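You operate a simulated robot arm through the tools that you are given. There is no shell and no other tool.

Carry out the task below with a simulated two-armed robot. There is one attempt and no reset: what you move stays moved.

Task
Give the Host about 8 in the stage mix, take the Choir out of it, and return to Hall.
Fine: the hall levels, other channels and controls stay.

It is judged by the outcome, as a careful person would: the job done as asked, and still so three seconds after it is handed in. It fails if anything else is knocked over, pushed out of place, dropped, spilled or broken.

Robot
Two 7-joint arms with fingered hands on one trunk that stands fixed in place. Base frame: the origin is at the foot of the trunk, x ahead of it, y to its left, z up; the work surface is at about z = 0.88. Units: m, degrees, N and s.
The left shoulder is at [0.099, 0.128, 1.086], the right one opposite. Each reaches about 1.156 m from its shoulder. Payload 5 kg a hand.
The tool frame of a hand sits at the grasp point between the pads (the TCP): z along the fingers, y along the line on which they close. The tips reach 0.037 m beyond it. The gripper opens to 0.124 m; its body begins 0.043 m behind the TCP. The gripper is a hand of 3 fingers: y runs from the thumb to the fingers, the wrist lies at [-0.021, -0.116, -0.203] in the tool frame, and closing takes about 1.5 s.
Orientation is told as [roll, pitch, yaw] about the base's x, y, z axes, in that order, counted from this pose: with the fingers straight down and the wrist toward the robot, the tool's x, y and z point along [0, 1, 0], [1, 0, 0] and [0, 0, -1] of the base frame.

Tools
- The arms move only by the tool play_rows. It takes "left_targets", "right_targets" or both (then of equal length, played together; a hand with none holds still); each is a list of rows, each an object of numbers (a shift or turn left out is 0, a gripper value left out holds the last): "jaw": the finger opening in mm, from 0 to 124; "x", "y", "z": the shift along the base's x, y, z in units of 400 mm (1.0 is 400 mm); "rx", "ry", "rz": the turn, a rotation vector about the base's x, y, z in units of 120 degrees (1.0 is 120 degrees). In form: [{"jaw": .., "x": .., "y": .., "z": .., "rx": .., "ry": .., "rz": ..}, ...]. A call has 1 to 20 rows; each row is the pose to reach, as a shift and turn from the pose commanded when the call began. A call with a number of a shift or a turn outside -1 to 1 is refused whole. Each row takes 0.2 s and may step no farther than 0.05 m and 8.6 degrees from the row before; otherwise, or with a gripper value out of range, the whole call is refused. A pose out of reach is approached as far as the arm can. The call stops where the force on the tool passes 40 N (or 10 N more than at its start, if that is more) or the arm is blocked; 0.2 s more then pass. The fingers move at their own pace (about 0.045 m/s each) and stop on an object; they squeeze with about 31 N. The grip force told is the motor's: it shows also when the fingers shut on nothing. Time passes only in rows, and 0.2 s behind the last, so rows that repeat a pose let the fingers close. It gives the time, the measured TCP pose, the force on the tool (base axes), the opening and the grip force at its end, in the units of the frame above (readings bear some noise), with the torque about the TCP (base axes, N m) and any sound that the robot's microphone picked up, and new pictures: "show" is both (left out), scene, wrist or none (wrist: the cameras of the hands that moved).
- Cameras (640 x 400 px; columns grow to the right, rows downward): "scene" is now at [0.2504, -0.0592, 1.2682]; the picture's right is [-0.65, -0.76, 0.00], its down [-0.27, 0.23, -0.94] and it looks along [0.71, -0.60, -0.35] (base axes); focal length 262 px, centre (320, 200). "left" rides on the left gripper at [-0.072, -0.104, -0.154] in its tool frame; the picture's right is [-0.83, -0.26, 0.49], its down [0.51, -0.72, 0.47] and it looks along [0.23, 0.64, 0.73] (tool axes); focal length 243 px, centre (320, 200). "right" rides on the right gripper at [0.072, -0.104, -0.154] in its tool frame; the picture's right is [-0.83, 0.26, -0.49], its down [-0.51, -0.72, 0.47] and it looks along [-0.23, 0.64, 0.73] (tool axes); focal length 243 px, centre (320, 200).
- lift_body(by): moves the trunk up (or, below 0, down) by that many m; the arms and the scene camera ride with it, the base frame stays. It gives what a move gives, with no picture.
- set_grasp(shape, hand): the hand has 3 fingers and takes this shape, open, in about a second: jaw (thumb against the fingers, like two jaws); tri (thumb and two fingers); tip (a fingertip pinch); poke (one finger out to press); point (the index stretched); flat (the hand flat); cup (the hand cupped); fist (a fist). The gripper value then closes the fingers along that shape, each until it touches; the sizes above hold for jaw. It gives what a move gives, with no picture.
- pan_tilt(pan, tilt): turns the head with the scene camera to pan (to the left, within 80 degrees either way) and tilt (down, from -29 to 69), counted from straight ahead of the robot (the tilt from the chest, where the trunk bows). It gives what a move gives, and a new picture of the scene camera.
- locate(camera, pixels): for up to 12 pixels [column, row] of the newest picture of that camera ("zoom" is the newest enlarged one), the place [x, y, z] in the base frame of the surface seen there, good to about 0.002 m. It takes no simulated time.
- zoom(camera, box): a new picture of the part [left, top, right, bottom] of that camera's present view, enlarged. It takes no simulated time.
- job_done(): hands the job in; it is judged then, once.

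Leave the grippers open and the arms clear of the work at the hand-in unless told otherwise.

The tools are called after ">>>" by a JSON object that holds its "method" and its "body". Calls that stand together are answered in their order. play_rows: Moves the arms, as the interface text tells. Its arguments: {"type":"object","properties":{"left_targets":{"type":"array"},"right_targets":{"type":"array"},"show":{"type":"string","enum":["both","scene","wrist","none"]}},"required":[]} The other tools are called the same way: lift_body (by) moves the trunk up or down; set_grasp (shape, hand) gives the hand a shape; pan_tilt (pan, tilt) turns the head that bears the scene camera; locate (camera, pixels) gives the place of the surface under pixels of a picture; zoom (camera, box) takes an enlarged picture of a part of a camera's view; job_done () hands the job in.

At the start:

```text
time_s: 0.0
left_ee_pos: [0.8201, -0.0098, 1.1659]
left_orientation: [0.0, -0.1, 0.1]
left_force: [-0.5, 0.5, 0.8]
left_torque: [0.02, -0.03, 0.02]
left_grip_width: 0.1235
left_finger_force: 0.1
left_shape: jaw
right_ee_pos: [0.4487, -0.6389, 1.2269]
right_orientation: [-0.1, -0.1, 0.0]
right_force: [-0.4, -0.1, -0.9]
right_torque: [0.0, 0.03, -0.01]
right_grip_width: 0.1237
right_finger_force: 0.1
right_shape: jaw
trunk travel left (down, up): [-0.275, 0.288]
head pan, tilt (commanded): [-40.2, 20.7]
```

scene: 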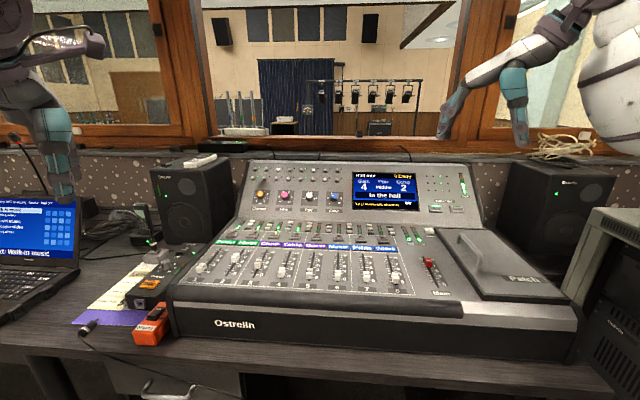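
right: 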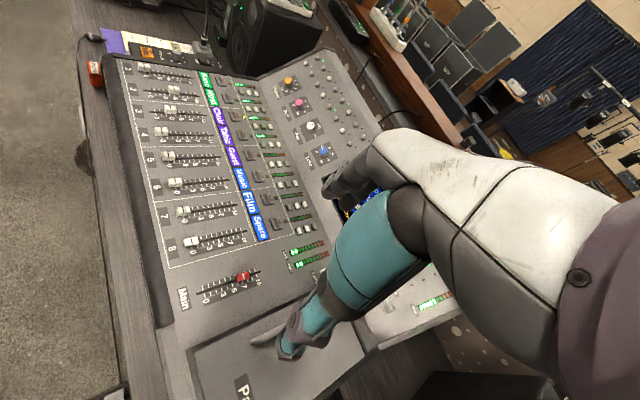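
left: 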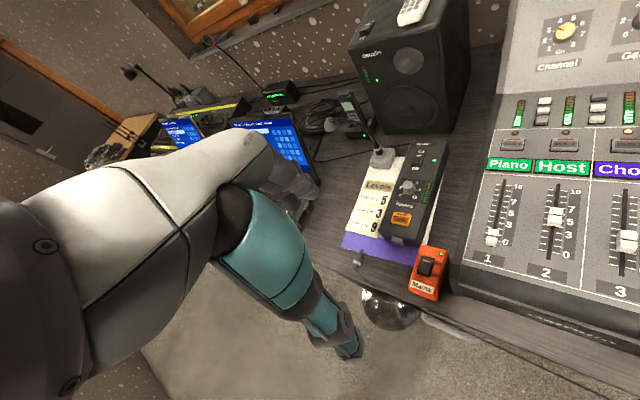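

I see a mixing desk "Ostrelin" with faders 1–8, a red Main fader, a screen, and knobs. I'll enlarge several parts of the views to read the labels.

>>> {"method": "zoom", "body": {"camera": "scene", "box": [180, 150, 500, 310]}}

>>> {"method": "zoom", "body": {"camera": "scene", "box": [340, 160, 480, 250]}}

>>> {"method": "zoom", "body": {"camera": "left", "box": [460, 0, 640, 300]}}

>>> {"method": "zoom", "body": {"camera": "right", "box": [100, 40, 360, 280]}}

>>> {"method": "zoom", "body": {"camera": "left", "box": [320, 100, 480, 310]}}

```text
2.00 times, centred on (340, 230) of scene
```

zoom: 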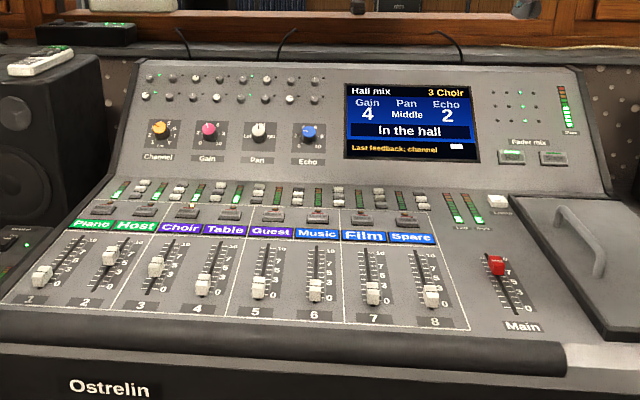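

```text
4.44 times, centred on (410, 205) of scene
```

zoom: 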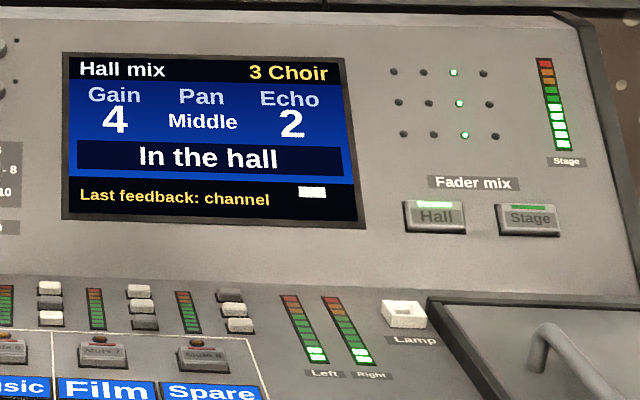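

```text
1.33 times, centred on (550, 150) of left
```

zoom: 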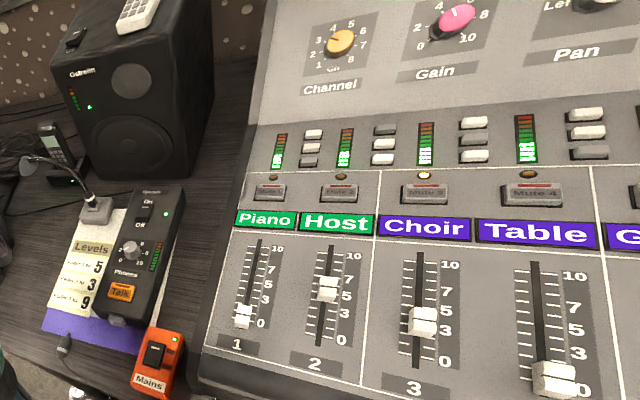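

```text
1.67 times, centred on (230, 160) of right
```

zoom: 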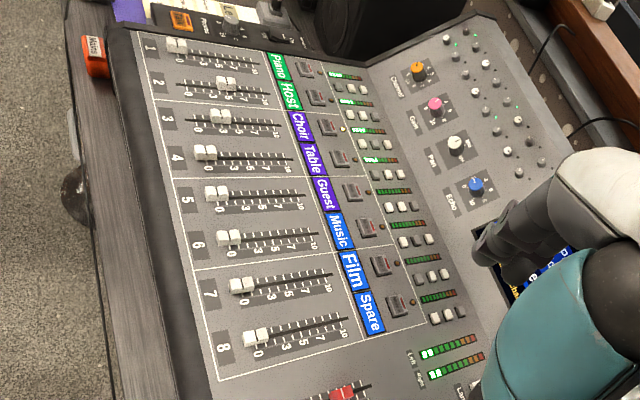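

```text
1.90 times, centred on (400, 205) of left
```

zoom: 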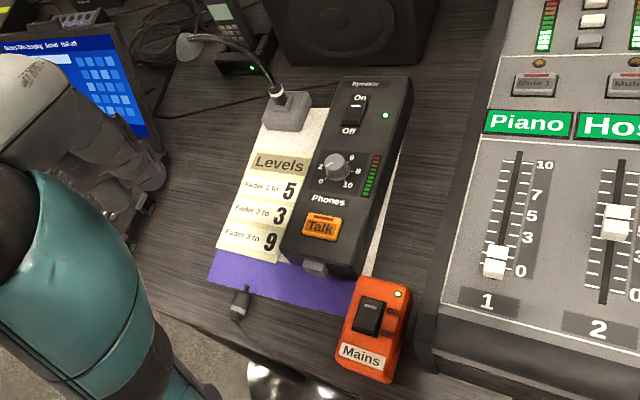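

Next I'll measure where the key controls are on the desk: the Hall/Stage buttons, the faders, and the desk corners, using the scene picture.

>>> {"method": "locate", "body": {"camera": "scene", "pixels": [[435, 208], [455, 208], [233, 260], [257, 258], [222, 285], [180, 297], [575, 320], [480, 170], [250, 165], [430, 262], [385, 190], [500, 255]]}}

>>> {"method": "zoom", "body": {"camera": "scene", "box": [180, 220, 340, 310]}}

```text
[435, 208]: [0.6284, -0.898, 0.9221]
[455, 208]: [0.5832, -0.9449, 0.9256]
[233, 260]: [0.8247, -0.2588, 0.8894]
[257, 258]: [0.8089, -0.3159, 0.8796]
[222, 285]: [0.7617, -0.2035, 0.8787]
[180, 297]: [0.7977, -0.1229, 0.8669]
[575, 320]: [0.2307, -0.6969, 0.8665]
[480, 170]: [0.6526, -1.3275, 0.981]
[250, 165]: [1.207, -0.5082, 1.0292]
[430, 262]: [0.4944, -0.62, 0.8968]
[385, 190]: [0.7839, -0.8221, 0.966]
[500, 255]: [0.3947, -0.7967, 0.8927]
```

```text
4.00 times, centred on (260, 265) of scene
```

zoom: 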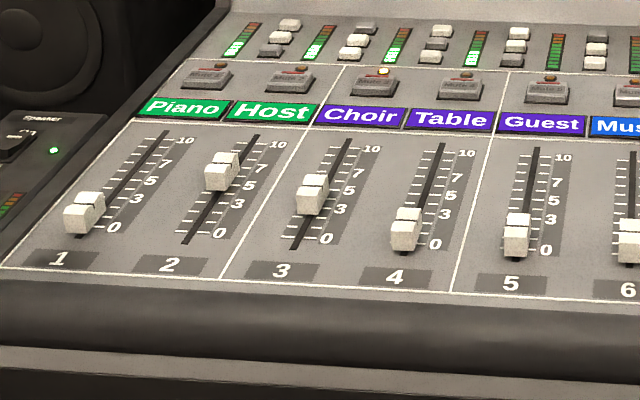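

The desk is turned about 45° to the robot. I'll locate precise points in the zoomed picture: fader 2 cap top (222,165), fader 3 cap (313,190), the slots' ends, and scale marks.

>>> {"method": "locate", "body": {"camera": "zoom", "pixels": [[222, 160], [220, 182], [313, 182], [312, 205], [257, 136], [183, 243], [348, 140], [293, 248], [280, 144], [220, 233], [372, 149], [327, 239]]}}

>>> {"method": "zoom", "body": {"camera": "scene", "box": [400, 180, 480, 225]}}

```text
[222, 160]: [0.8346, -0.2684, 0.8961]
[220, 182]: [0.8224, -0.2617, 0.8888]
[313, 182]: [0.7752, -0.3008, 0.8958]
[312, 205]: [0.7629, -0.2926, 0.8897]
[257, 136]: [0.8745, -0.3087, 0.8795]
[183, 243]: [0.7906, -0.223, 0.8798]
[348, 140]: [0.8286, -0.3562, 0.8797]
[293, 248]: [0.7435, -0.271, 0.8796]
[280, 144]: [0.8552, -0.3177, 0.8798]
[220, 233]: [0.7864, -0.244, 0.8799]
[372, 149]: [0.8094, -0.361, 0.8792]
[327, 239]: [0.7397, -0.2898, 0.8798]
```

```text
8.00 times, centred on (440, 202) of scene
```

zoom: 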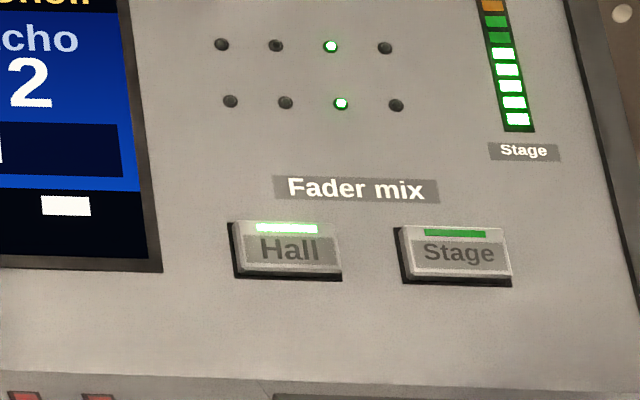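

The panel with the faders is level at z≈0.880; the slots run along about (0.70,-0.71), 67 mm apart, with the Hall/Stage buttons on the sloped back panel at about (0.63,-0.90) and (0.58,-0.945). Both hands are clear in the air, so I'll shape both for poking and look at them.

>>> {"method": "set_grasp", "body": {"shape": "poke", "hand": "right"}}

>>> {"method": "set_grasp", "body": {"shape": "poke", "hand": "left"}}

>>> {"method": "play_rows", "body": {"left_targets": [{"z": 0.0}], "right_targets": [{"z": 0.0}], "show": "both"}}

```text
time_s: 0.9
left_ee_pos: [0.8204, -0.0098, 1.1668]
left_orientation: [0.0, 0.0, 0.0]
left_force: [0.0, -0.4, 0.9]
left_torque: [0.01, 0.01, 0.03]
left_grip_width: 0.1237
left_finger_force: 0.0
left_shape: jaw
right_ee_pos: [0.4491, -0.6392, 1.227]
right_orientation: [0.0, -0.1, 0.0]
right_force: [0.0, 0.1, 0.1]
right_torque: [-0.01, 0.03, -0.03]
right_grip_width: 0.0
right_finger_force: 0.0
right_shape: poke
trunk travel left (down, up): [-0.275, 0.288]
head pan, tilt (commanded): [-40.2, 20.7]
```

```text
time_s: 1.8
left_ee_pos: [0.8211, -0.0093, 1.1662]
left_orientation: [0.0, 0.1, -0.1]
left_force: [-0.5, 0.4, -0.2]
left_torque: [-0.02, 0.02, 0.02]
left_grip_width: 0.0001
left_finger_force: 0.0
left_shape: poke
right_ee_pos: [0.4489, -0.6391, 1.2269]
right_orientation: [0.0, -0.1, 0.0]
right_force: [-0.2, -0.1, 0.0]
right_torque: [0.02, 0.03, 0.02]
right_grip_width: 0.0002
right_finger_force: 0.1
right_shape: poke
trunk travel left (down, up): [-0.275, 0.288]
head pan, tilt (commanded): [-40.2, 20.7]
```

```text
time_s: 2.2
left_ee_pos: [0.82, -0.0088, 1.1668]
left_orientation: [0.0, 0.1, 0.0]
left_force: [-0.2, 0.4, -0.1]
left_torque: [-0.02, 0.02, -0.02]
left_grip_width: 0.0002
left_finger_force: 0.0
left_shape: poke
right_ee_pos: [0.4498, -0.6389, 1.2254]
right_orientation: [-0.1, -0.1, 0.0]
right_force: [0.2, 0.4, -0.2]
right_torque: [-0.01, -0.01, 0.03]
right_grip_width: 0.0
right_finger_force: 0.1
right_shape: poke
trunk travel left (down, up): [-0.275, 0.288]
head pan, tilt (commanded): [-40.2, 20.7]
```

scene: 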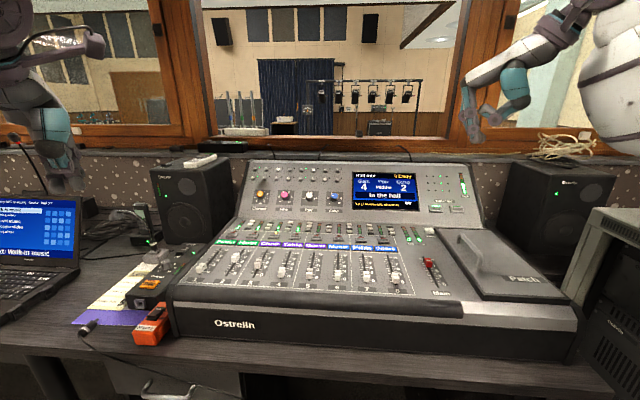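
right: 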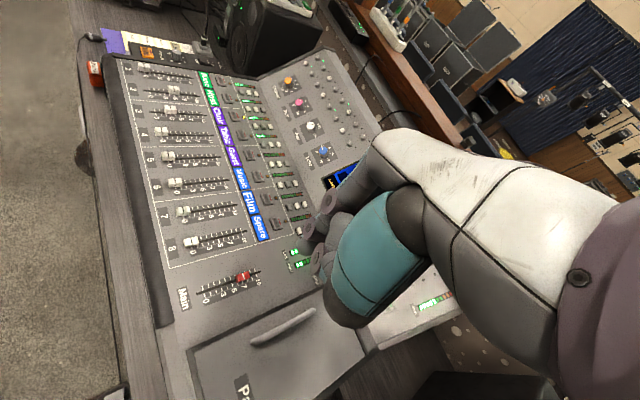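
left: 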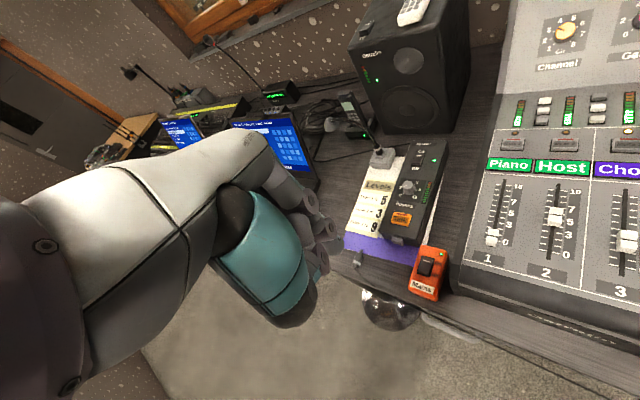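

The fingers seem to have curled; I'll zoom in on both hands to see which finger stands out and where its tip is.

>>> {"method": "zoom", "body": {"camera": "right", "box": [270, 120, 450, 340]}}

>>> {"method": "zoom", "body": {"camera": "left", "box": [200, 130, 380, 350]}}

>>> {"method": "zoom", "body": {"camera": "scene", "box": [440, 20, 600, 150]}}

>>> {"method": "zoom", "body": {"camera": "scene", "box": [0, 80, 140, 210]}}

```text
1.82 times, centred on (360, 230) of right
```

zoom: 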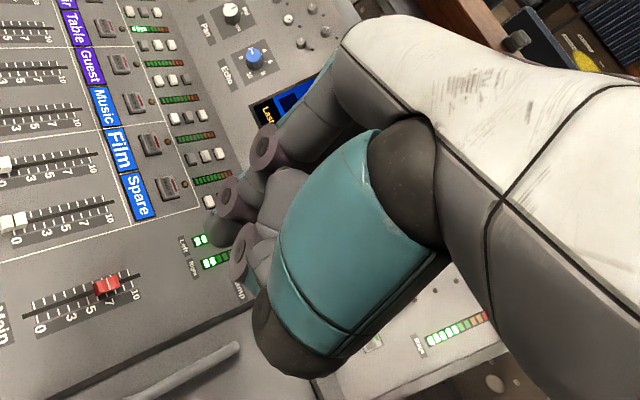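

```text
1.82 times, centred on (290, 240) of left
```

zoom: 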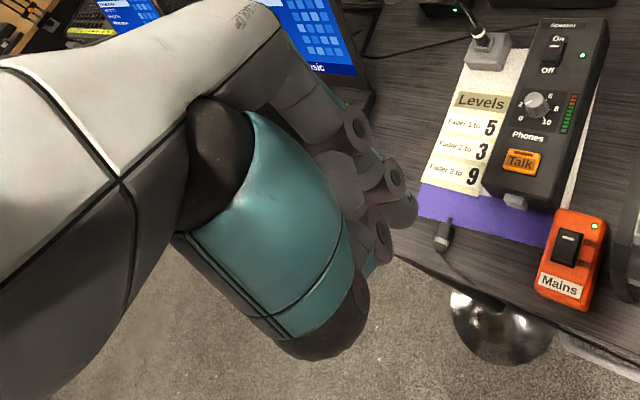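

```text
3.08 times, centred on (520, 85) of scene
```

zoom: 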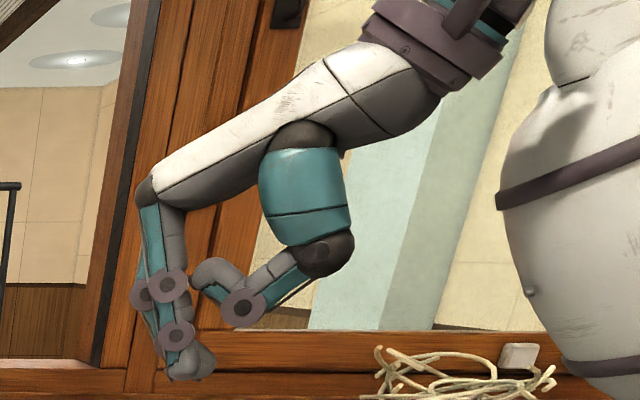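

```text
3.08 times, centred on (70, 145) of scene
```

zoom: 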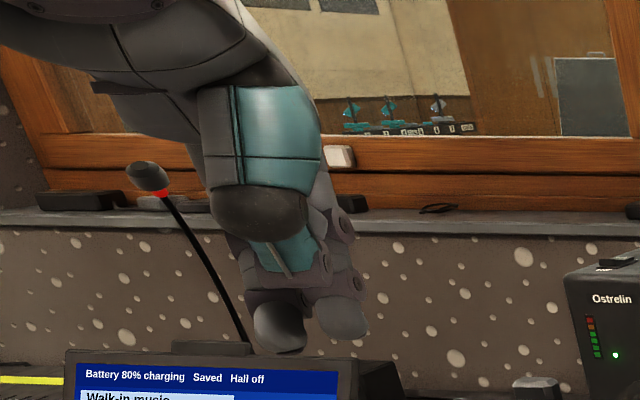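

The scene view shows one finger reaching down with its tip bent and the thumb curled. I'll try the "point" shape on the right hand to compare.

>>> {"method": "set_grasp", "body": {"shape": "point", "hand": "right"}}

>>> {"method": "zoom", "body": {"camera": "scene", "box": [440, 20, 600, 150]}}

>>> {"method": "zoom", "body": {"camera": "right", "box": [220, 120, 450, 360]}}

```text
time_s: 3.1
left_ee_pos: [0.819, -0.0091, 1.1658]
left_orientation: [0.1, 0.1, -0.1]
left_force: [-0.1, 1.5, -0.3]
left_torque: [0.05, 0.0, 0.0]
left_grip_width: 0.0001
left_finger_force: 0.0
left_shape: poke
right_ee_pos: [0.449, -0.6404, 1.2267]
right_orientation: [0.0, -0.1, -0.1]
right_force: [0.0, -0.7, 0.5]
right_torque: [0.01, 0.0, 0.01]
right_grip_width: 0.0
right_finger_force: 0.1
right_shape: point
trunk travel left (down, up): [-0.275, 0.288]
head pan, tilt (commanded): [-40.2, 20.7]
```

```text
3.08 times, centred on (520, 85) of scene
```

zoom: 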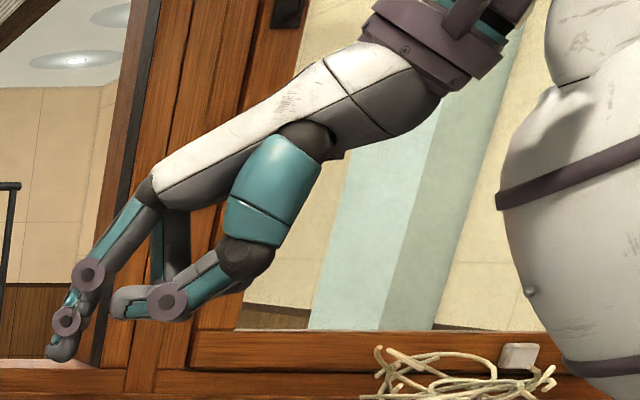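

```text
1.67 times, centred on (335, 240) of right
```

zoom: 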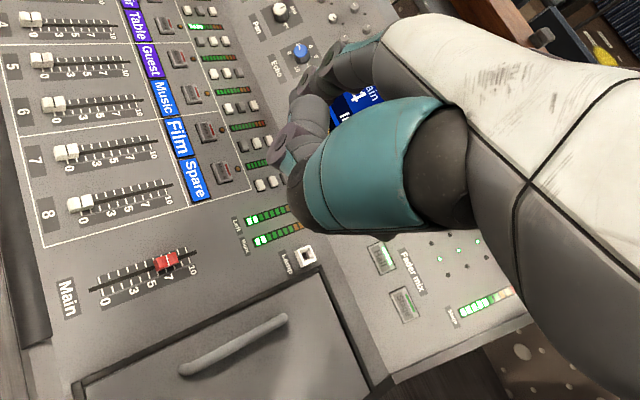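

In "point" one finger stands clear of the others. I'll zoom the scene again to locate its tip (zoom about (57,350)).

>>> {"method": "zoom", "body": {"camera": "scene", "box": [440, 70, 520, 120]}}

```text
8.00 times, centred on (480, 95) of scene
```

zoom: 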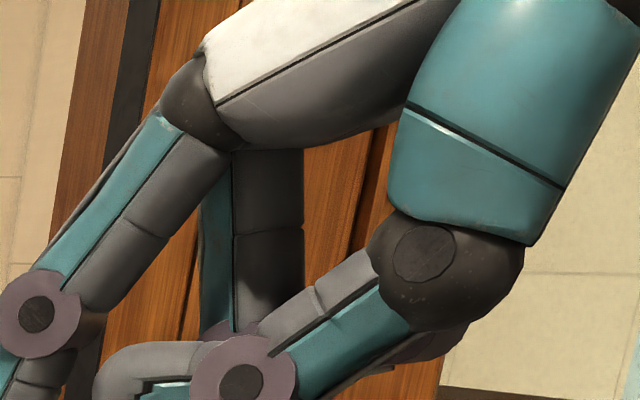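

>>> {"method": "zoom", "body": {"camera": "scene", "box": [440, 90, 520, 140]}}

```text
8.00 times, centred on (480, 115) of scene
```

zoom: 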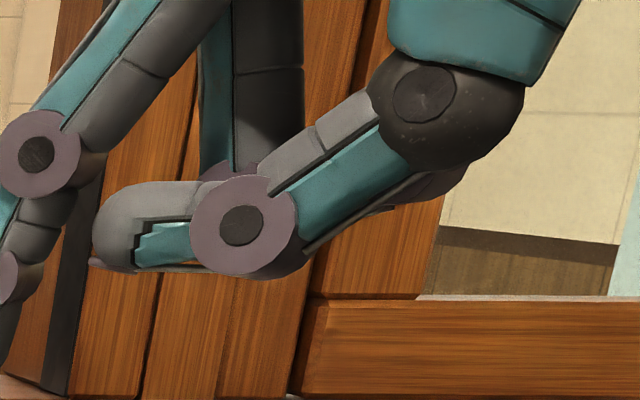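

>>> {"method": "zoom", "body": {"camera": "scene", "box": [440, 60, 520, 120]}}

>>> {"method": "zoom", "body": {"camera": "scene", "box": [430, 80, 520, 136]}}

>>> {"method": "locate", "body": {"camera": "zoom", "pixels": [[158, 330], [165, 345], [148, 350], [170, 318], [172, 262], [195, 240], [450, 290], [350, 270], [230, 130], [330, 100]]}}

```text
6.67 times, centred on (480, 90) of scene
```

zoom: 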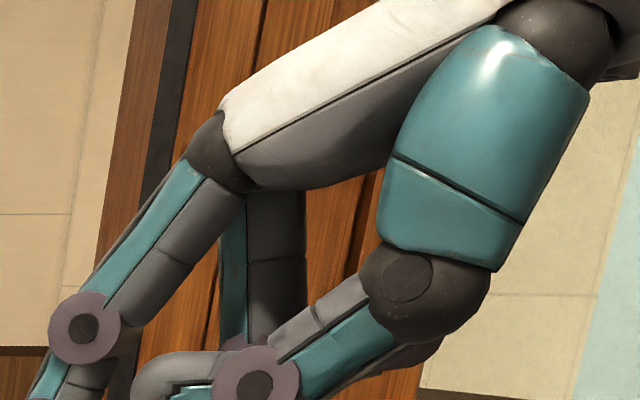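

```text
7.11 times, centred on (475, 108) of scene
```

zoom: 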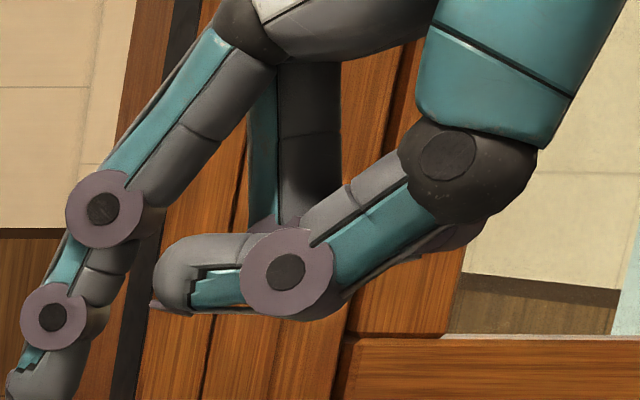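

```text
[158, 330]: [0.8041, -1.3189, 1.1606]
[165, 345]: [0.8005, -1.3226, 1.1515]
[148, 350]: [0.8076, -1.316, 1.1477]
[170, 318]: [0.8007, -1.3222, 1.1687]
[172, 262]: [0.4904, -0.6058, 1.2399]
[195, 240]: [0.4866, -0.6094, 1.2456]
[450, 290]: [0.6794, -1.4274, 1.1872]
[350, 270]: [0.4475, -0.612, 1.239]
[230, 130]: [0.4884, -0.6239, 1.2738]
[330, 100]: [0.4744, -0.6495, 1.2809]
```

>>> {"method": "zoom", "body": {"camera": "scene", "box": [410, 90, 490, 140]}}

>>> {"method": "locate", "body": {"camera": "zoom", "pixels": [[200, 345], [190, 325], [215, 355], [240, 330], [260, 255], [275, 160], [210, 335]]}}

```text
8.00 times, centred on (450, 115) of scene
```

zoom: 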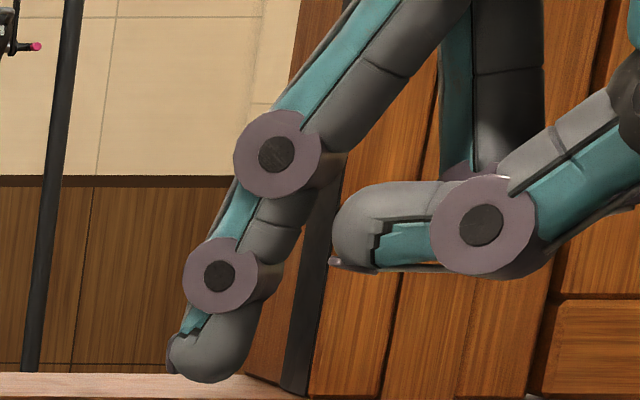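

```text
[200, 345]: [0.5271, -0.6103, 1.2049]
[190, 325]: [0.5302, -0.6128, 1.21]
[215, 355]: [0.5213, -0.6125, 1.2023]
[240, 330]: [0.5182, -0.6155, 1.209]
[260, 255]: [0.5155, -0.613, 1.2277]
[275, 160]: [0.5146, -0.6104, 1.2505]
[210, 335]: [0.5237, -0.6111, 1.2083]
```

The "point" finger tip sits about 75 mm ahead, 21 mm toward +y and 30 mm below the right TCP. Before moving, I'll check the obstacles around: the patch-cover handle, the rack at the right edge, the right speaker, and the panel slope.

>>> {"method": "locate", "body": {"camera": "scene", "pixels": [[610, 228], [630, 215], [590, 170], [560, 200], [500, 240], [482, 240], [540, 275], [435, 232], [430, 195], [420, 175], [465, 212], [560, 150]]}}

>>> {"method": "zoom", "body": {"camera": "scene", "box": [400, 160, 640, 310]}}

```text
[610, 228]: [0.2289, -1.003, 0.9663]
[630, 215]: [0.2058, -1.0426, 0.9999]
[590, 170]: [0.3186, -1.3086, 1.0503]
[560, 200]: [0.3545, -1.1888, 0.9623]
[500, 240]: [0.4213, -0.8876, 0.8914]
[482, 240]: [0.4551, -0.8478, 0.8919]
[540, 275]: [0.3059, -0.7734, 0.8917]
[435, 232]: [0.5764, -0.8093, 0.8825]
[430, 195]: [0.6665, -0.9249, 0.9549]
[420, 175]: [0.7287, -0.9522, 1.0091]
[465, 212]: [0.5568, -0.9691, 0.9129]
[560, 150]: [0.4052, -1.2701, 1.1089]
```

```text
2.67 times, centred on (520, 235) of scene
```

zoom: 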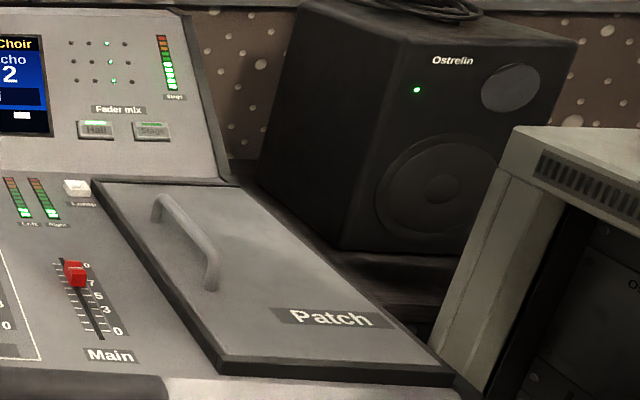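

>>> {"method": "locate", "body": {"camera": "zoom", "pixels": [[160, 200], [170, 203], [185, 222], [200, 240], [212, 262], [212, 285], [152, 128], [150, 135], [96, 128], [97, 136], [78, 270], [76, 190]]}}

```text
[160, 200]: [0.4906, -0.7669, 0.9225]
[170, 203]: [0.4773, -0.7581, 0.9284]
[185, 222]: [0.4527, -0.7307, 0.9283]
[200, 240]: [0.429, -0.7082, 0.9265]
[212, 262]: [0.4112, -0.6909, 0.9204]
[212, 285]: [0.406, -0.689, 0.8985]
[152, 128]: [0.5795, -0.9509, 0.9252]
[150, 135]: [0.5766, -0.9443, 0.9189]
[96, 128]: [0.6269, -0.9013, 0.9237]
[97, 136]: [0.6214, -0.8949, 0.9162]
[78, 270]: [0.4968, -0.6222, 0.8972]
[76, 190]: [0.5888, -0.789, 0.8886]
```

Button tops: Stage ≈(0.578,-0.948,0.922), Hall ≈(0.624,-0.898,0.920), with the slope about 40°. The handle (top 0.928) is 14 cm from where the hand will work. I'll turn the right hand by -45° and bring it to hover above the Stage button, in 8 small rows.

>>> {"method": "play_rows", "body": {"right_targets": [{"x": 0.0134, "y": -0.0788, "z": -0.046, "rz": -0.0469}, {"x": 0.0269, "y": -0.1575, "z": -0.092, "rz": -0.0938}, {"x": 0.0403, "y": -0.2363, "z": -0.138, "rz": -0.1406}, {"x": 0.0538, "y": -0.315, "z": -0.184, "rz": -0.1875}, {"x": 0.0672, "y": -0.3938, "z": -0.23, "rz": -0.2344}, {"x": 0.0806, "y": -0.4725, "z": -0.276, "rz": -0.2813}, {"x": 0.0941, "y": -0.5513, "z": -0.322, "rz": -0.3281}, {"x": 0.1075, "y": -0.63, "z": -0.3675, "rz": -0.375}, {"x": 0.1075, "y": -0.63, "z": -0.3675, "rz": -0.375}], "show": "both"}}

```text
time_s: 5.1
left_ee_pos: [0.8197, -0.0091, 1.1671]
left_orientation: [0.0, 0.0, 0.1]
left_force: [-0.8, 0.8, 0.2]
left_torque: [0.0, 0.01, 0.01]
left_grip_width: 0.0002
left_finger_force: 0.2
left_shape: poke
right_ee_pos: [0.4907, -0.8937, 1.0816]
right_orientation: [0.0, -0.2, -45.0]
right_force: [0.1, -0.1, -0.7]
right_torque: [-0.02, 0.0, 0.01]
right_grip_width: 0.0002
right_finger_force: 0.1
right_shape: point
trunk travel left (down, up): [-0.275, 0.288]
head pan, tilt (commanded): [-40.2, 20.7]
```

scene: 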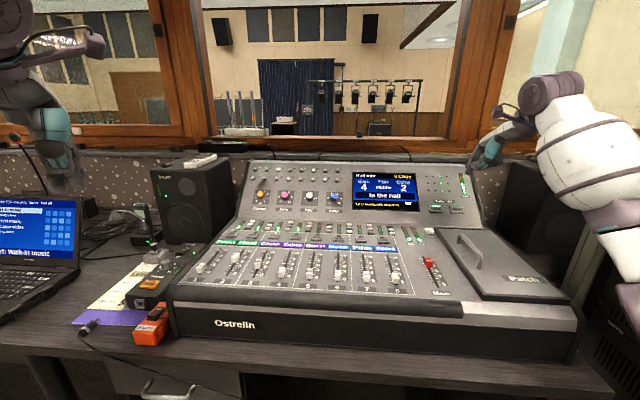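
right: 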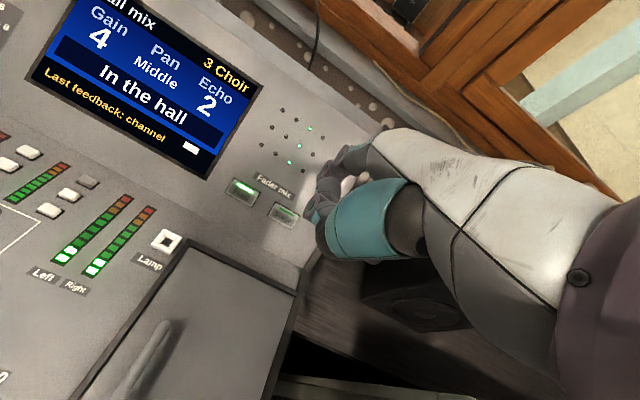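

The right hand hovers near the button. I'll zoom into the scene and right views to find the fingertip relative to the Stage button.

>>> {"method": "zoom", "body": {"camera": "right", "box": [210, 120, 400, 280]}}

>>> {"method": "zoom", "body": {"camera": "scene", "box": [420, 110, 560, 220]}}

```text
2.50 times, centred on (305, 200) of right
```

zoom: 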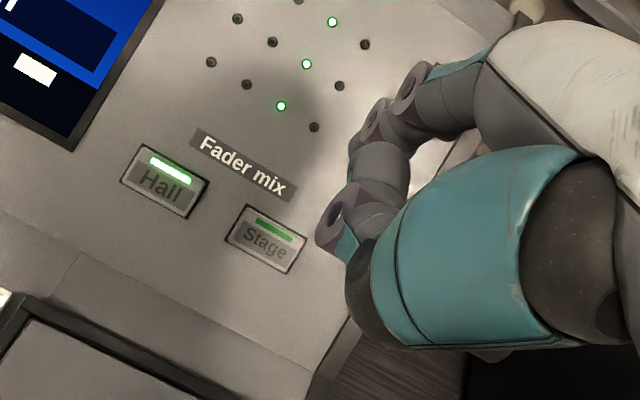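

```text
3.64 times, centred on (490, 165) of scene
```

zoom: 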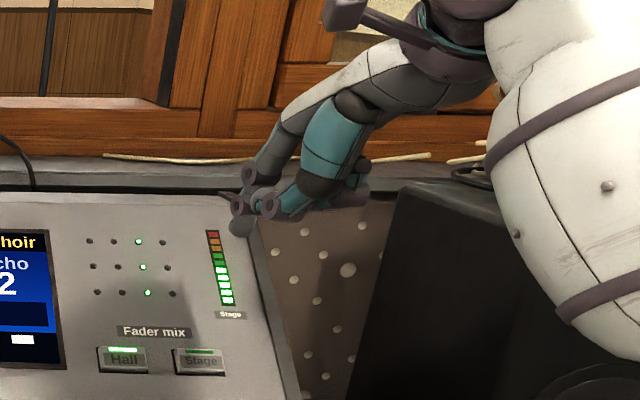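

>>> {"method": "locate", "body": {"camera": "zoom", "pixels": [[241, 226], [238, 232], [246, 222], [237, 205], [269, 205], [248, 172], [198, 357], [200, 365], [122, 355], [190, 350]]}}

>>> {"method": "zoom", "body": {"camera": "scene", "box": [450, 130, 530, 180]}}

```text
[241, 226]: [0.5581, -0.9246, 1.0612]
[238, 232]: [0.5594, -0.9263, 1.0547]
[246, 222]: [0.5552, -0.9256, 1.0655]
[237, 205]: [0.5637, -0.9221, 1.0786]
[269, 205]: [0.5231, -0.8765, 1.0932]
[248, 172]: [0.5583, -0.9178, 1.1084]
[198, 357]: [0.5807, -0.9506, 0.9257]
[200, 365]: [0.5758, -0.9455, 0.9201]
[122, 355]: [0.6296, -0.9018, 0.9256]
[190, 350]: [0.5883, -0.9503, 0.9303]
```

```text
8.00 times, centred on (490, 155) of scene
```

zoom: 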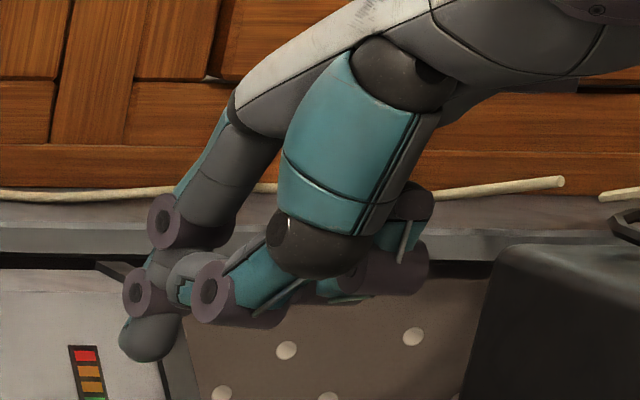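

The fingertip is at about (0.560,-0.932), lowest z≈1.050, matching my offset. I'll lower to about 40 mm off the Stage button along the panel's normal and check.

>>> {"method": "play_rows", "body": {"right_targets": [{"x": -0.005, "y": 0.003, "z": -0.08}, {"x": -0.01, "y": 0.006, "z": -0.16}, {"x": -0.015, "y": 0.01, "z": -0.2425}, {"x": -0.015, "y": 0.01, "z": -0.2425}], "show": "both"}}

>>> {"method": "zoom", "body": {"camera": "scene", "box": [420, 150, 530, 220]}}

>>> {"method": "zoom", "body": {"camera": "right", "box": [190, 100, 400, 280]}}

```text
time_s: 6.1
left_ee_pos: [0.8186, -0.0082, 1.1664]
left_orientation: [0.0, 0.0, 0.0]
left_force: [0.1, 0.2, 0.7]
left_torque: [0.01, 0.0, 0.01]
left_grip_width: 0.0
left_finger_force: 0.0
left_shape: poke
right_ee_pos: [0.4851, -0.8872, 0.9838]
right_orientation: [0.0, -0.1, -44.9]
right_force: [-0.4, 0.1, -0.6]
right_torque: [0.0, -0.01, 0.02]
right_grip_width: 0.0
right_finger_force: 0.0
right_shape: point
trunk travel left (down, up): [-0.275, 0.288]
head pan, tilt (commanded): [-40.2, 20.7]
```

scene: 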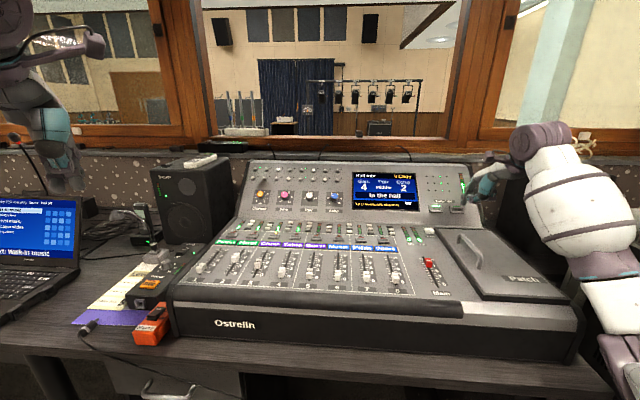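
right: 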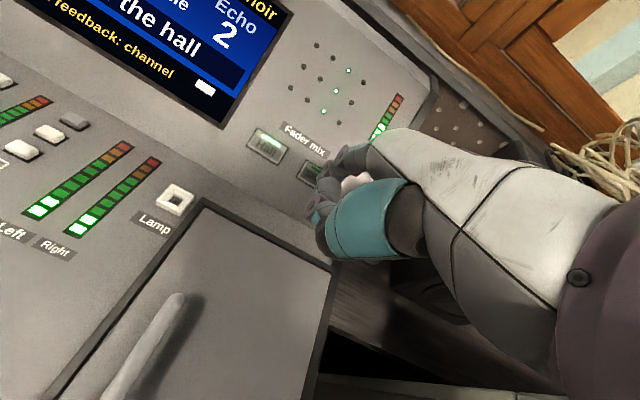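

```text
5.71 times, centred on (475, 185) of scene
```

zoom: 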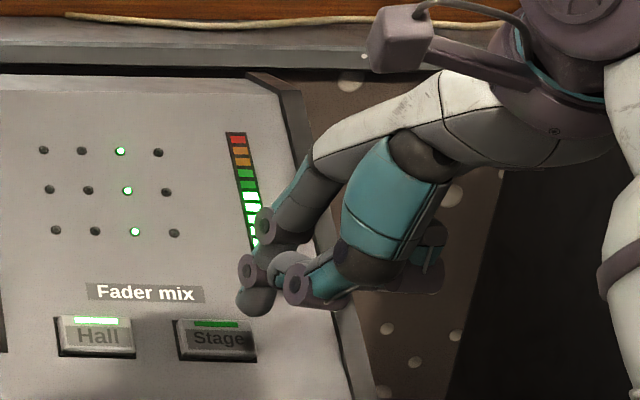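

```text
2.22 times, centred on (295, 190) of right
```

zoom: 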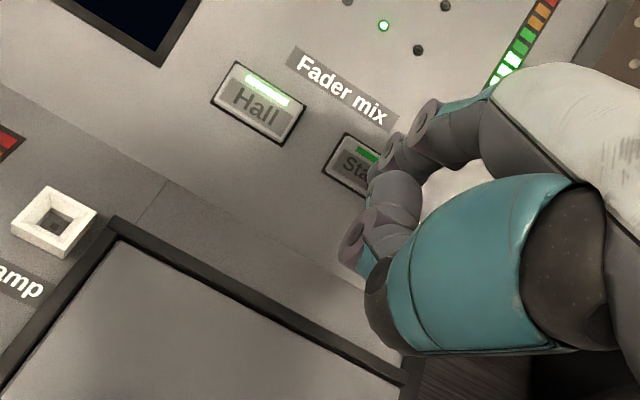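

The tip lines up with Stage. I'll advance along the panel normal: 36 mm first, then 39 mm, and read the force.

>>> {"method": "play_rows", "body": {"right_targets": [{"x": 0.0205, "y": -0.021, "z": -0.0341}, {"x": 0.0365, "y": -0.0372, "z": -0.0606}, {"x": 0.041, "y": -0.0419, "z": -0.0682}, {"x": 0.0445, "y": -0.0454, "z": -0.0739}], "show": "scene"}}

>>> {"method": "zoom", "body": {"camera": "scene", "box": [340, 150, 500, 250]}}

```text
time_s: 7.1
left_ee_pos: [0.8193, -0.0083, 1.1676]
left_orientation: [-0.1, 0.0, -0.1]
left_force: [-0.4, -1.2, 0.0]
left_torque: [0.0, 0.01, 0.01]
left_grip_width: 0.0002
left_finger_force: 0.0
left_shape: poke
right_ee_pos: [0.504, -0.9066, 0.955]
right_orientation: [0.0, -0.2, -45.0]
right_force: [-1.1, 0.8, 2.1]
right_torque: [-0.1, -0.12, -0.01]
right_grip_width: 0.1191
right_finger_force: 0.1
right_shape: point
trunk travel left (down, up): [-0.275, 0.288]
head pan, tilt (commanded): [-40.2, 20.7]
heard: click
```

scene: 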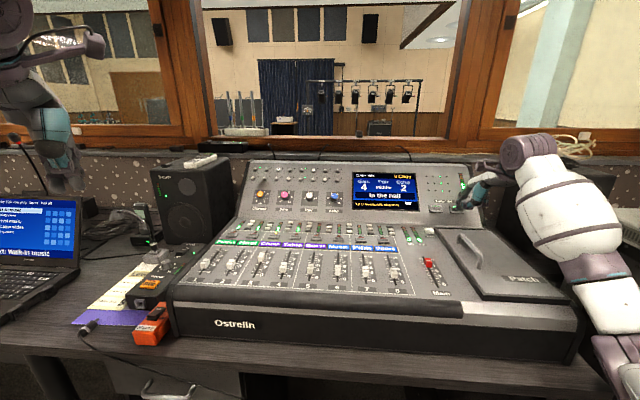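

```text
4.00 times, centred on (420, 200) of scene
```

zoom: 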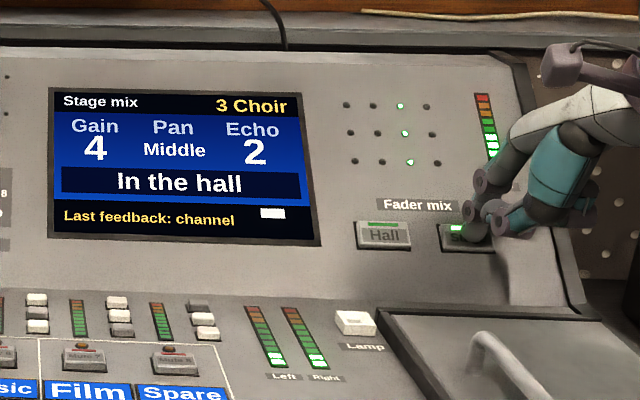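

A click was heard; the screen reads "Stage mix" and the Stage lamp is lit. I'll back the right hand off along the normal to a clear hover.

>>> {"method": "play_rows", "body": {"right_targets": [{"x": -0.0228, "y": 0.0233, "z": 0.0379}, {"x": -0.0445, "y": 0.0454, "z": 0.0739}, {"x": -0.0445, "y": 0.0454, "z": 0.16}, {"x": -0.0445, "y": 0.0454, "z": 0.24}], "show": "scene"}}

>>> {"method": "zoom", "body": {"camera": "scene", "box": [180, 220, 340, 310]}}

>>> {"method": "locate", "body": {"camera": "zoom", "pixels": [[222, 160], [220, 182]]}}

>>> {"method": "zoom", "body": {"camera": "scene", "box": [300, 150, 500, 310]}}

```text
time_s: 8.1
left_ee_pos: [0.8192, -0.007, 1.1671]
left_orientation: [0.1, -0.1, 0.0]
left_force: [-0.1, 0.1, 0.0]
left_torque: [0.0, -0.01, -0.01]
left_grip_width: 0.0
left_finger_force: 0.2
left_shape: poke
right_ee_pos: [0.4854, -0.8862, 1.0479]
right_orientation: [-0.1, -0.1, -45.0]
right_force: [-0.5, -0.6, -0.2]
right_torque: [-0.02, 0.0, 0.02]
right_grip_width: 0.1189
right_finger_force: 0.0
right_shape: point
trunk travel left (down, up): [-0.275, 0.288]
head pan, tilt (commanded): [-40.2, 20.7]
```

scene: 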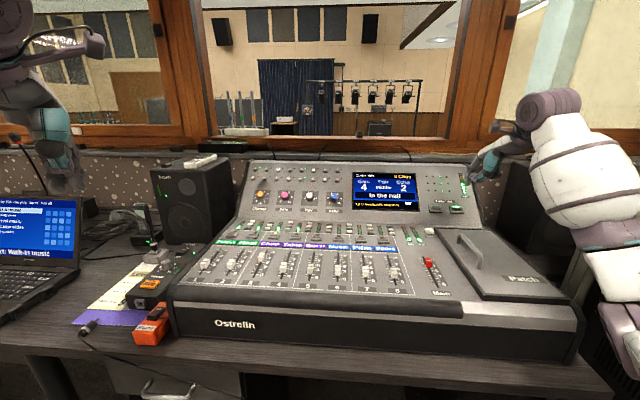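

```text
4.00 times, centred on (260, 265) of scene
```

zoom: 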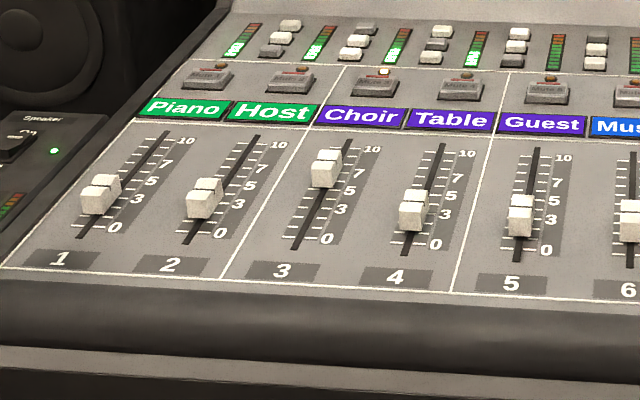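

```text
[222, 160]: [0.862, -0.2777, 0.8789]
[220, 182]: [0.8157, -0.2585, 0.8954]
```

```text
2.50 times, centred on (400, 230) of scene
```

zoom: 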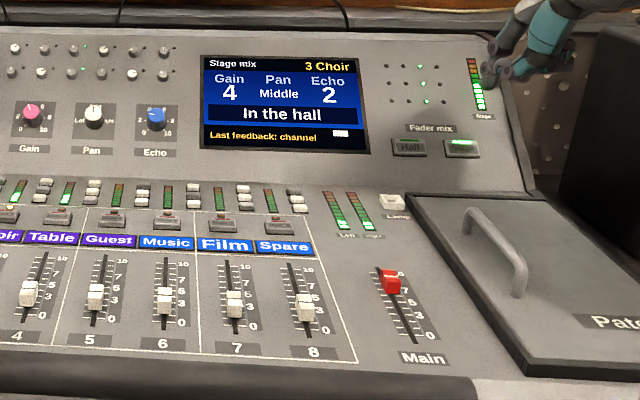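

The motor faders moved to the stage levels: Host now about 3, Choir about 7–8. I'll zoom tightly on the Host and Choir strips to read tick marks and cap positions precisely.

>>> {"method": "zoom", "body": {"camera": "scene", "box": [220, 245, 284, 285]}}

```text
10.00 times, centred on (252, 265) of scene
```

zoom: 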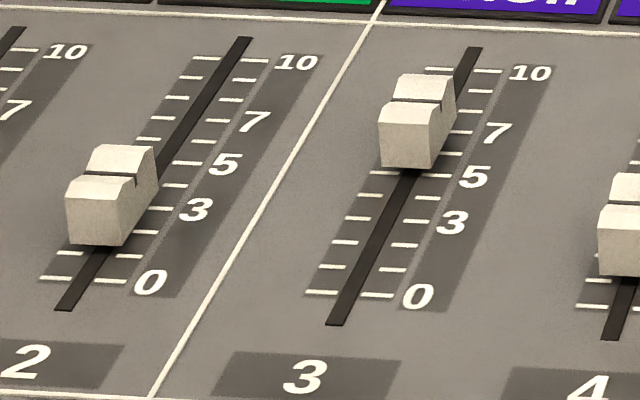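

Ticks are linear (one per unit). I'll locate the tick ends for 0 and 10, some intermediate ones, and the caps' top edges in this zoom.

>>> {"method": "locate", "body": {"camera": "zoom", "pixels": [[112, 281], [187, 163], [256, 61], [205, 58], [55, 279], [375, 296], [488, 71], [440, 69], [105, 184], [122, 152], [413, 106], [425, 80]]}}

>>> {"method": "locate", "body": {"camera": "zoom", "pixels": [[112, 178], [85, 180], [135, 180], [95, 240], [150, 185], [120, 168], [418, 100], [405, 165], [68, 300], [240, 45], [335, 318], [472, 52]]}}

```text
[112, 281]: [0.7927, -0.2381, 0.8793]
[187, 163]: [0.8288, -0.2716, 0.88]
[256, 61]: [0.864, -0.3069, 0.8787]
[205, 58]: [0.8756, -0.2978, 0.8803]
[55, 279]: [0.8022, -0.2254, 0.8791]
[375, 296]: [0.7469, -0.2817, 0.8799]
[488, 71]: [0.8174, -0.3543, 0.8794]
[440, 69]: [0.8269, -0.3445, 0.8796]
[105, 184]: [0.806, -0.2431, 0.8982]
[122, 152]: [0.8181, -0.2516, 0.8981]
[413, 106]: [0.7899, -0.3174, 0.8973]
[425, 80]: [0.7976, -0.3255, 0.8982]
```

```text
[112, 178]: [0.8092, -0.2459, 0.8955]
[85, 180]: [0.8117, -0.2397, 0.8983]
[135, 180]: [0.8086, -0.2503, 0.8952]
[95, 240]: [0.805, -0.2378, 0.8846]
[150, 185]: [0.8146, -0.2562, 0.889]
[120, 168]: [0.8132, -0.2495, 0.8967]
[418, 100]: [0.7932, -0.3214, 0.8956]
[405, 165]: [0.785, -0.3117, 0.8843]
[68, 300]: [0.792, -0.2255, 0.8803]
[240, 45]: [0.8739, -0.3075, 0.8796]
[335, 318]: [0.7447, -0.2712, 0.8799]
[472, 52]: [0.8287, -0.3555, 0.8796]
```

Now I have: Host cap centre at d≈0.749 along the slot (0 at 0.728, 10 at 0.828), so about 2; Choir about 6. Before moving the left hand in, I'll check the height of the gooseneck mic (about (137,207)) and left speaker next to the path.

>>> {"method": "locate", "body": {"camera": "scene", "pixels": [[137, 207], [140, 212], [148, 232], [152, 258], [190, 175], [200, 165], [15, 137], [160, 165], [170, 280], [225, 243], [262, 248], [285, 238]]}}

>>> {"method": "zoom", "body": {"camera": "scene", "box": [60, 160, 220, 340]}}

```text
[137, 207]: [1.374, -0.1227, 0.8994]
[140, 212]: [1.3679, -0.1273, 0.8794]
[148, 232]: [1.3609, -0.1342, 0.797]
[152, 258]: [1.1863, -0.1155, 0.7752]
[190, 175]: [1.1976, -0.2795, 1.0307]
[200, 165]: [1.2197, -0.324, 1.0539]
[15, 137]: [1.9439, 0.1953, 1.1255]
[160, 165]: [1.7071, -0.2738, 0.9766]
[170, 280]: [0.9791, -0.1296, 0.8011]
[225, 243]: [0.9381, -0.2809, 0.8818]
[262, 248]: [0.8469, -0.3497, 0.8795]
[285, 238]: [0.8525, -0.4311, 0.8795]
```

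```text
2.22 times, centred on (140, 250) of scene
```

zoom: 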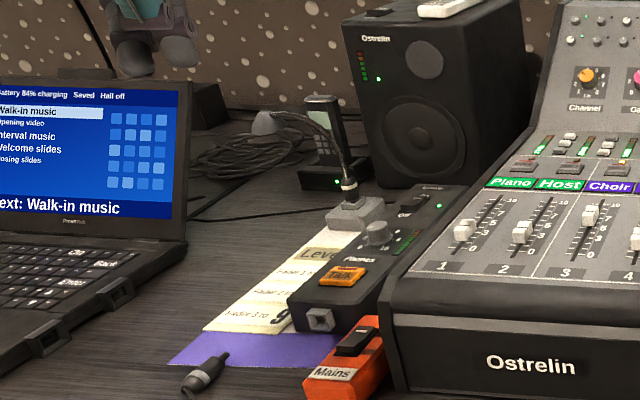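

The mic and speaker are well beyond the hand's path. I'll turn the left hand -45° and bring it to hover over the near end of the Host slot (TCP about (0.804,-0.210,1.0)).

>>> {"method": "play_rows", "body": {"left_targets": [{"x": -0.0048, "y": -0.0628, "z": -0.0522, "rz": -0.0469}, {"x": -0.0097, "y": -0.1256, "z": -0.1044, "rz": -0.0938}, {"x": -0.0145, "y": -0.1884, "z": -0.1566, "rz": -0.1406}, {"x": -0.0194, "y": -0.2513, "z": -0.2088, "rz": -0.1875}, {"x": -0.0242, "y": -0.3141, "z": -0.2609, "rz": -0.2344}, {"x": -0.0291, "y": -0.3769, "z": -0.3131, "rz": -0.2813}, {"x": -0.0339, "y": -0.4397, "z": -0.3653, "rz": -0.3281}, {"x": -0.0388, "y": -0.5025, "z": -0.4175, "rz": -0.375}, {"x": -0.0388, "y": -0.5025, "z": -0.4175, "rz": -0.375}], "show": "both"}}

>>> {"method": "zoom", "body": {"camera": "scene", "box": [160, 150, 360, 300]}}

>>> {"method": "zoom", "body": {"camera": "left", "box": [200, 100, 440, 330]}}

```text
time_s: 10.1
left_ee_pos: [0.8031, -0.21, 1.0003]
left_orientation: [0.0, 0.0, -45.1]
left_force: [-0.3, -0.3, -0.5]
left_torque: [0.01, -0.05, 0.02]
left_grip_width: 0.0002
left_finger_force: 0.0
left_shape: poke
right_ee_pos: [0.4862, -0.8867, 1.0486]
right_orientation: [0.1, -0.1, -45.1]
right_force: [0.4, -0.8, -0.1]
right_torque: [-0.03, 0.01, 0.0]
right_grip_width: 0.1191
right_finger_force: 0.0
right_shape: point
trunk travel left (down, up): [-0.275, 0.288]
head pan, tilt (commanded): [-40.2, 20.7]
```

scene: 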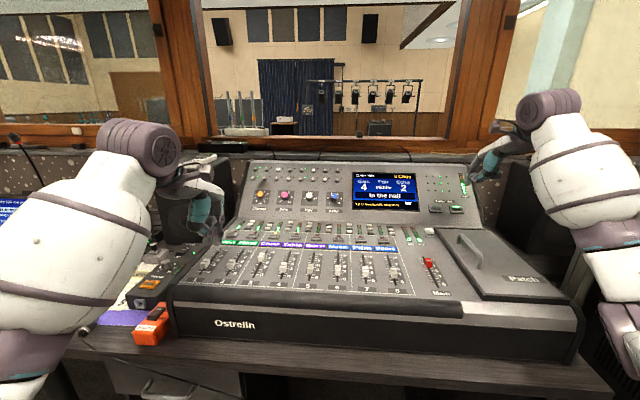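
left: 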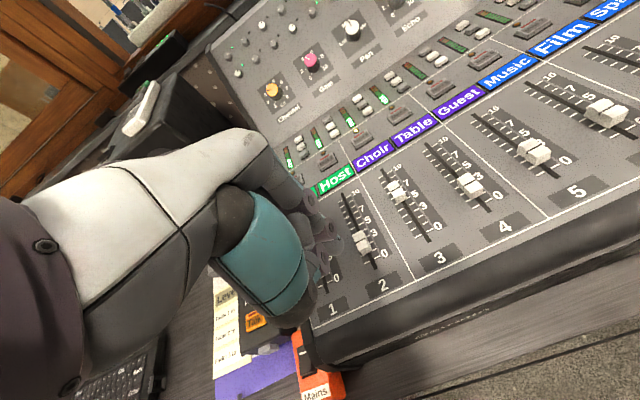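

```text
2.67 times, centred on (260, 225) of scene
```

zoom: 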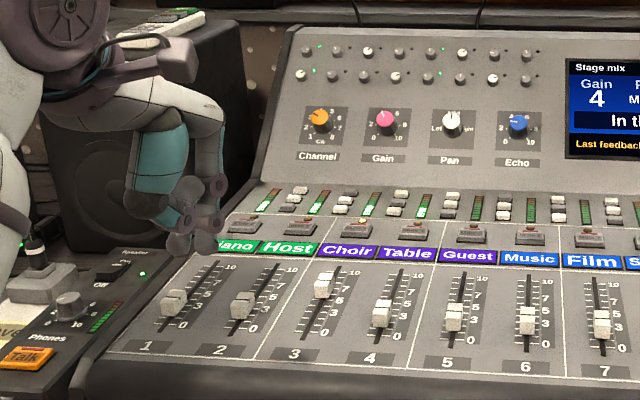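

```text
1.74 times, centred on (320, 215) of left
```

zoom: 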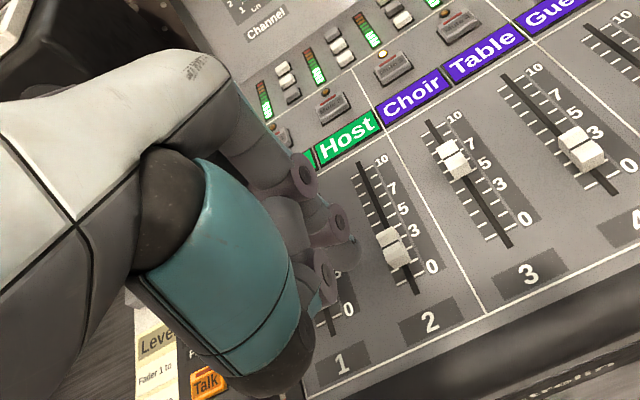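

The left hand is visible at scene (205,220). I'll zoom closely to identify the lowest fingertip.

>>> {"method": "zoom", "body": {"camera": "scene", "box": [180, 190, 260, 250]}}

>>> {"method": "zoom", "body": {"camera": "left", "box": [260, 170, 400, 300]}}

```text
6.67 times, centred on (220, 220) of scene
```

zoom: 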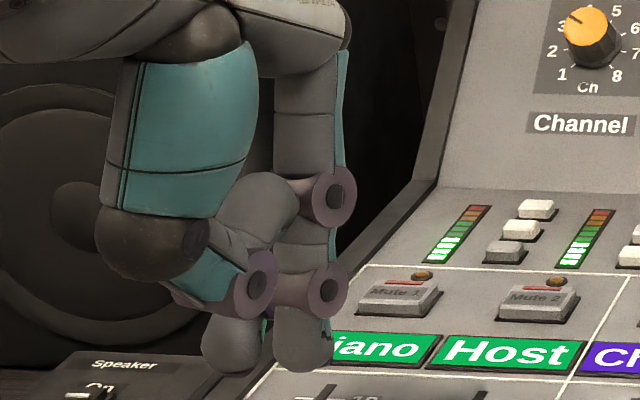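

```text
3.08 times, centred on (330, 235) of left
```

zoom: 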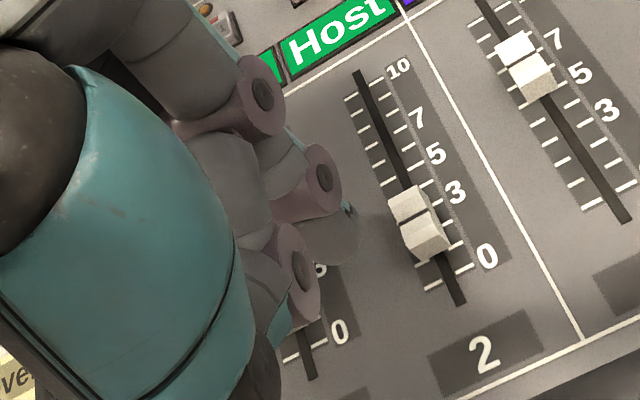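

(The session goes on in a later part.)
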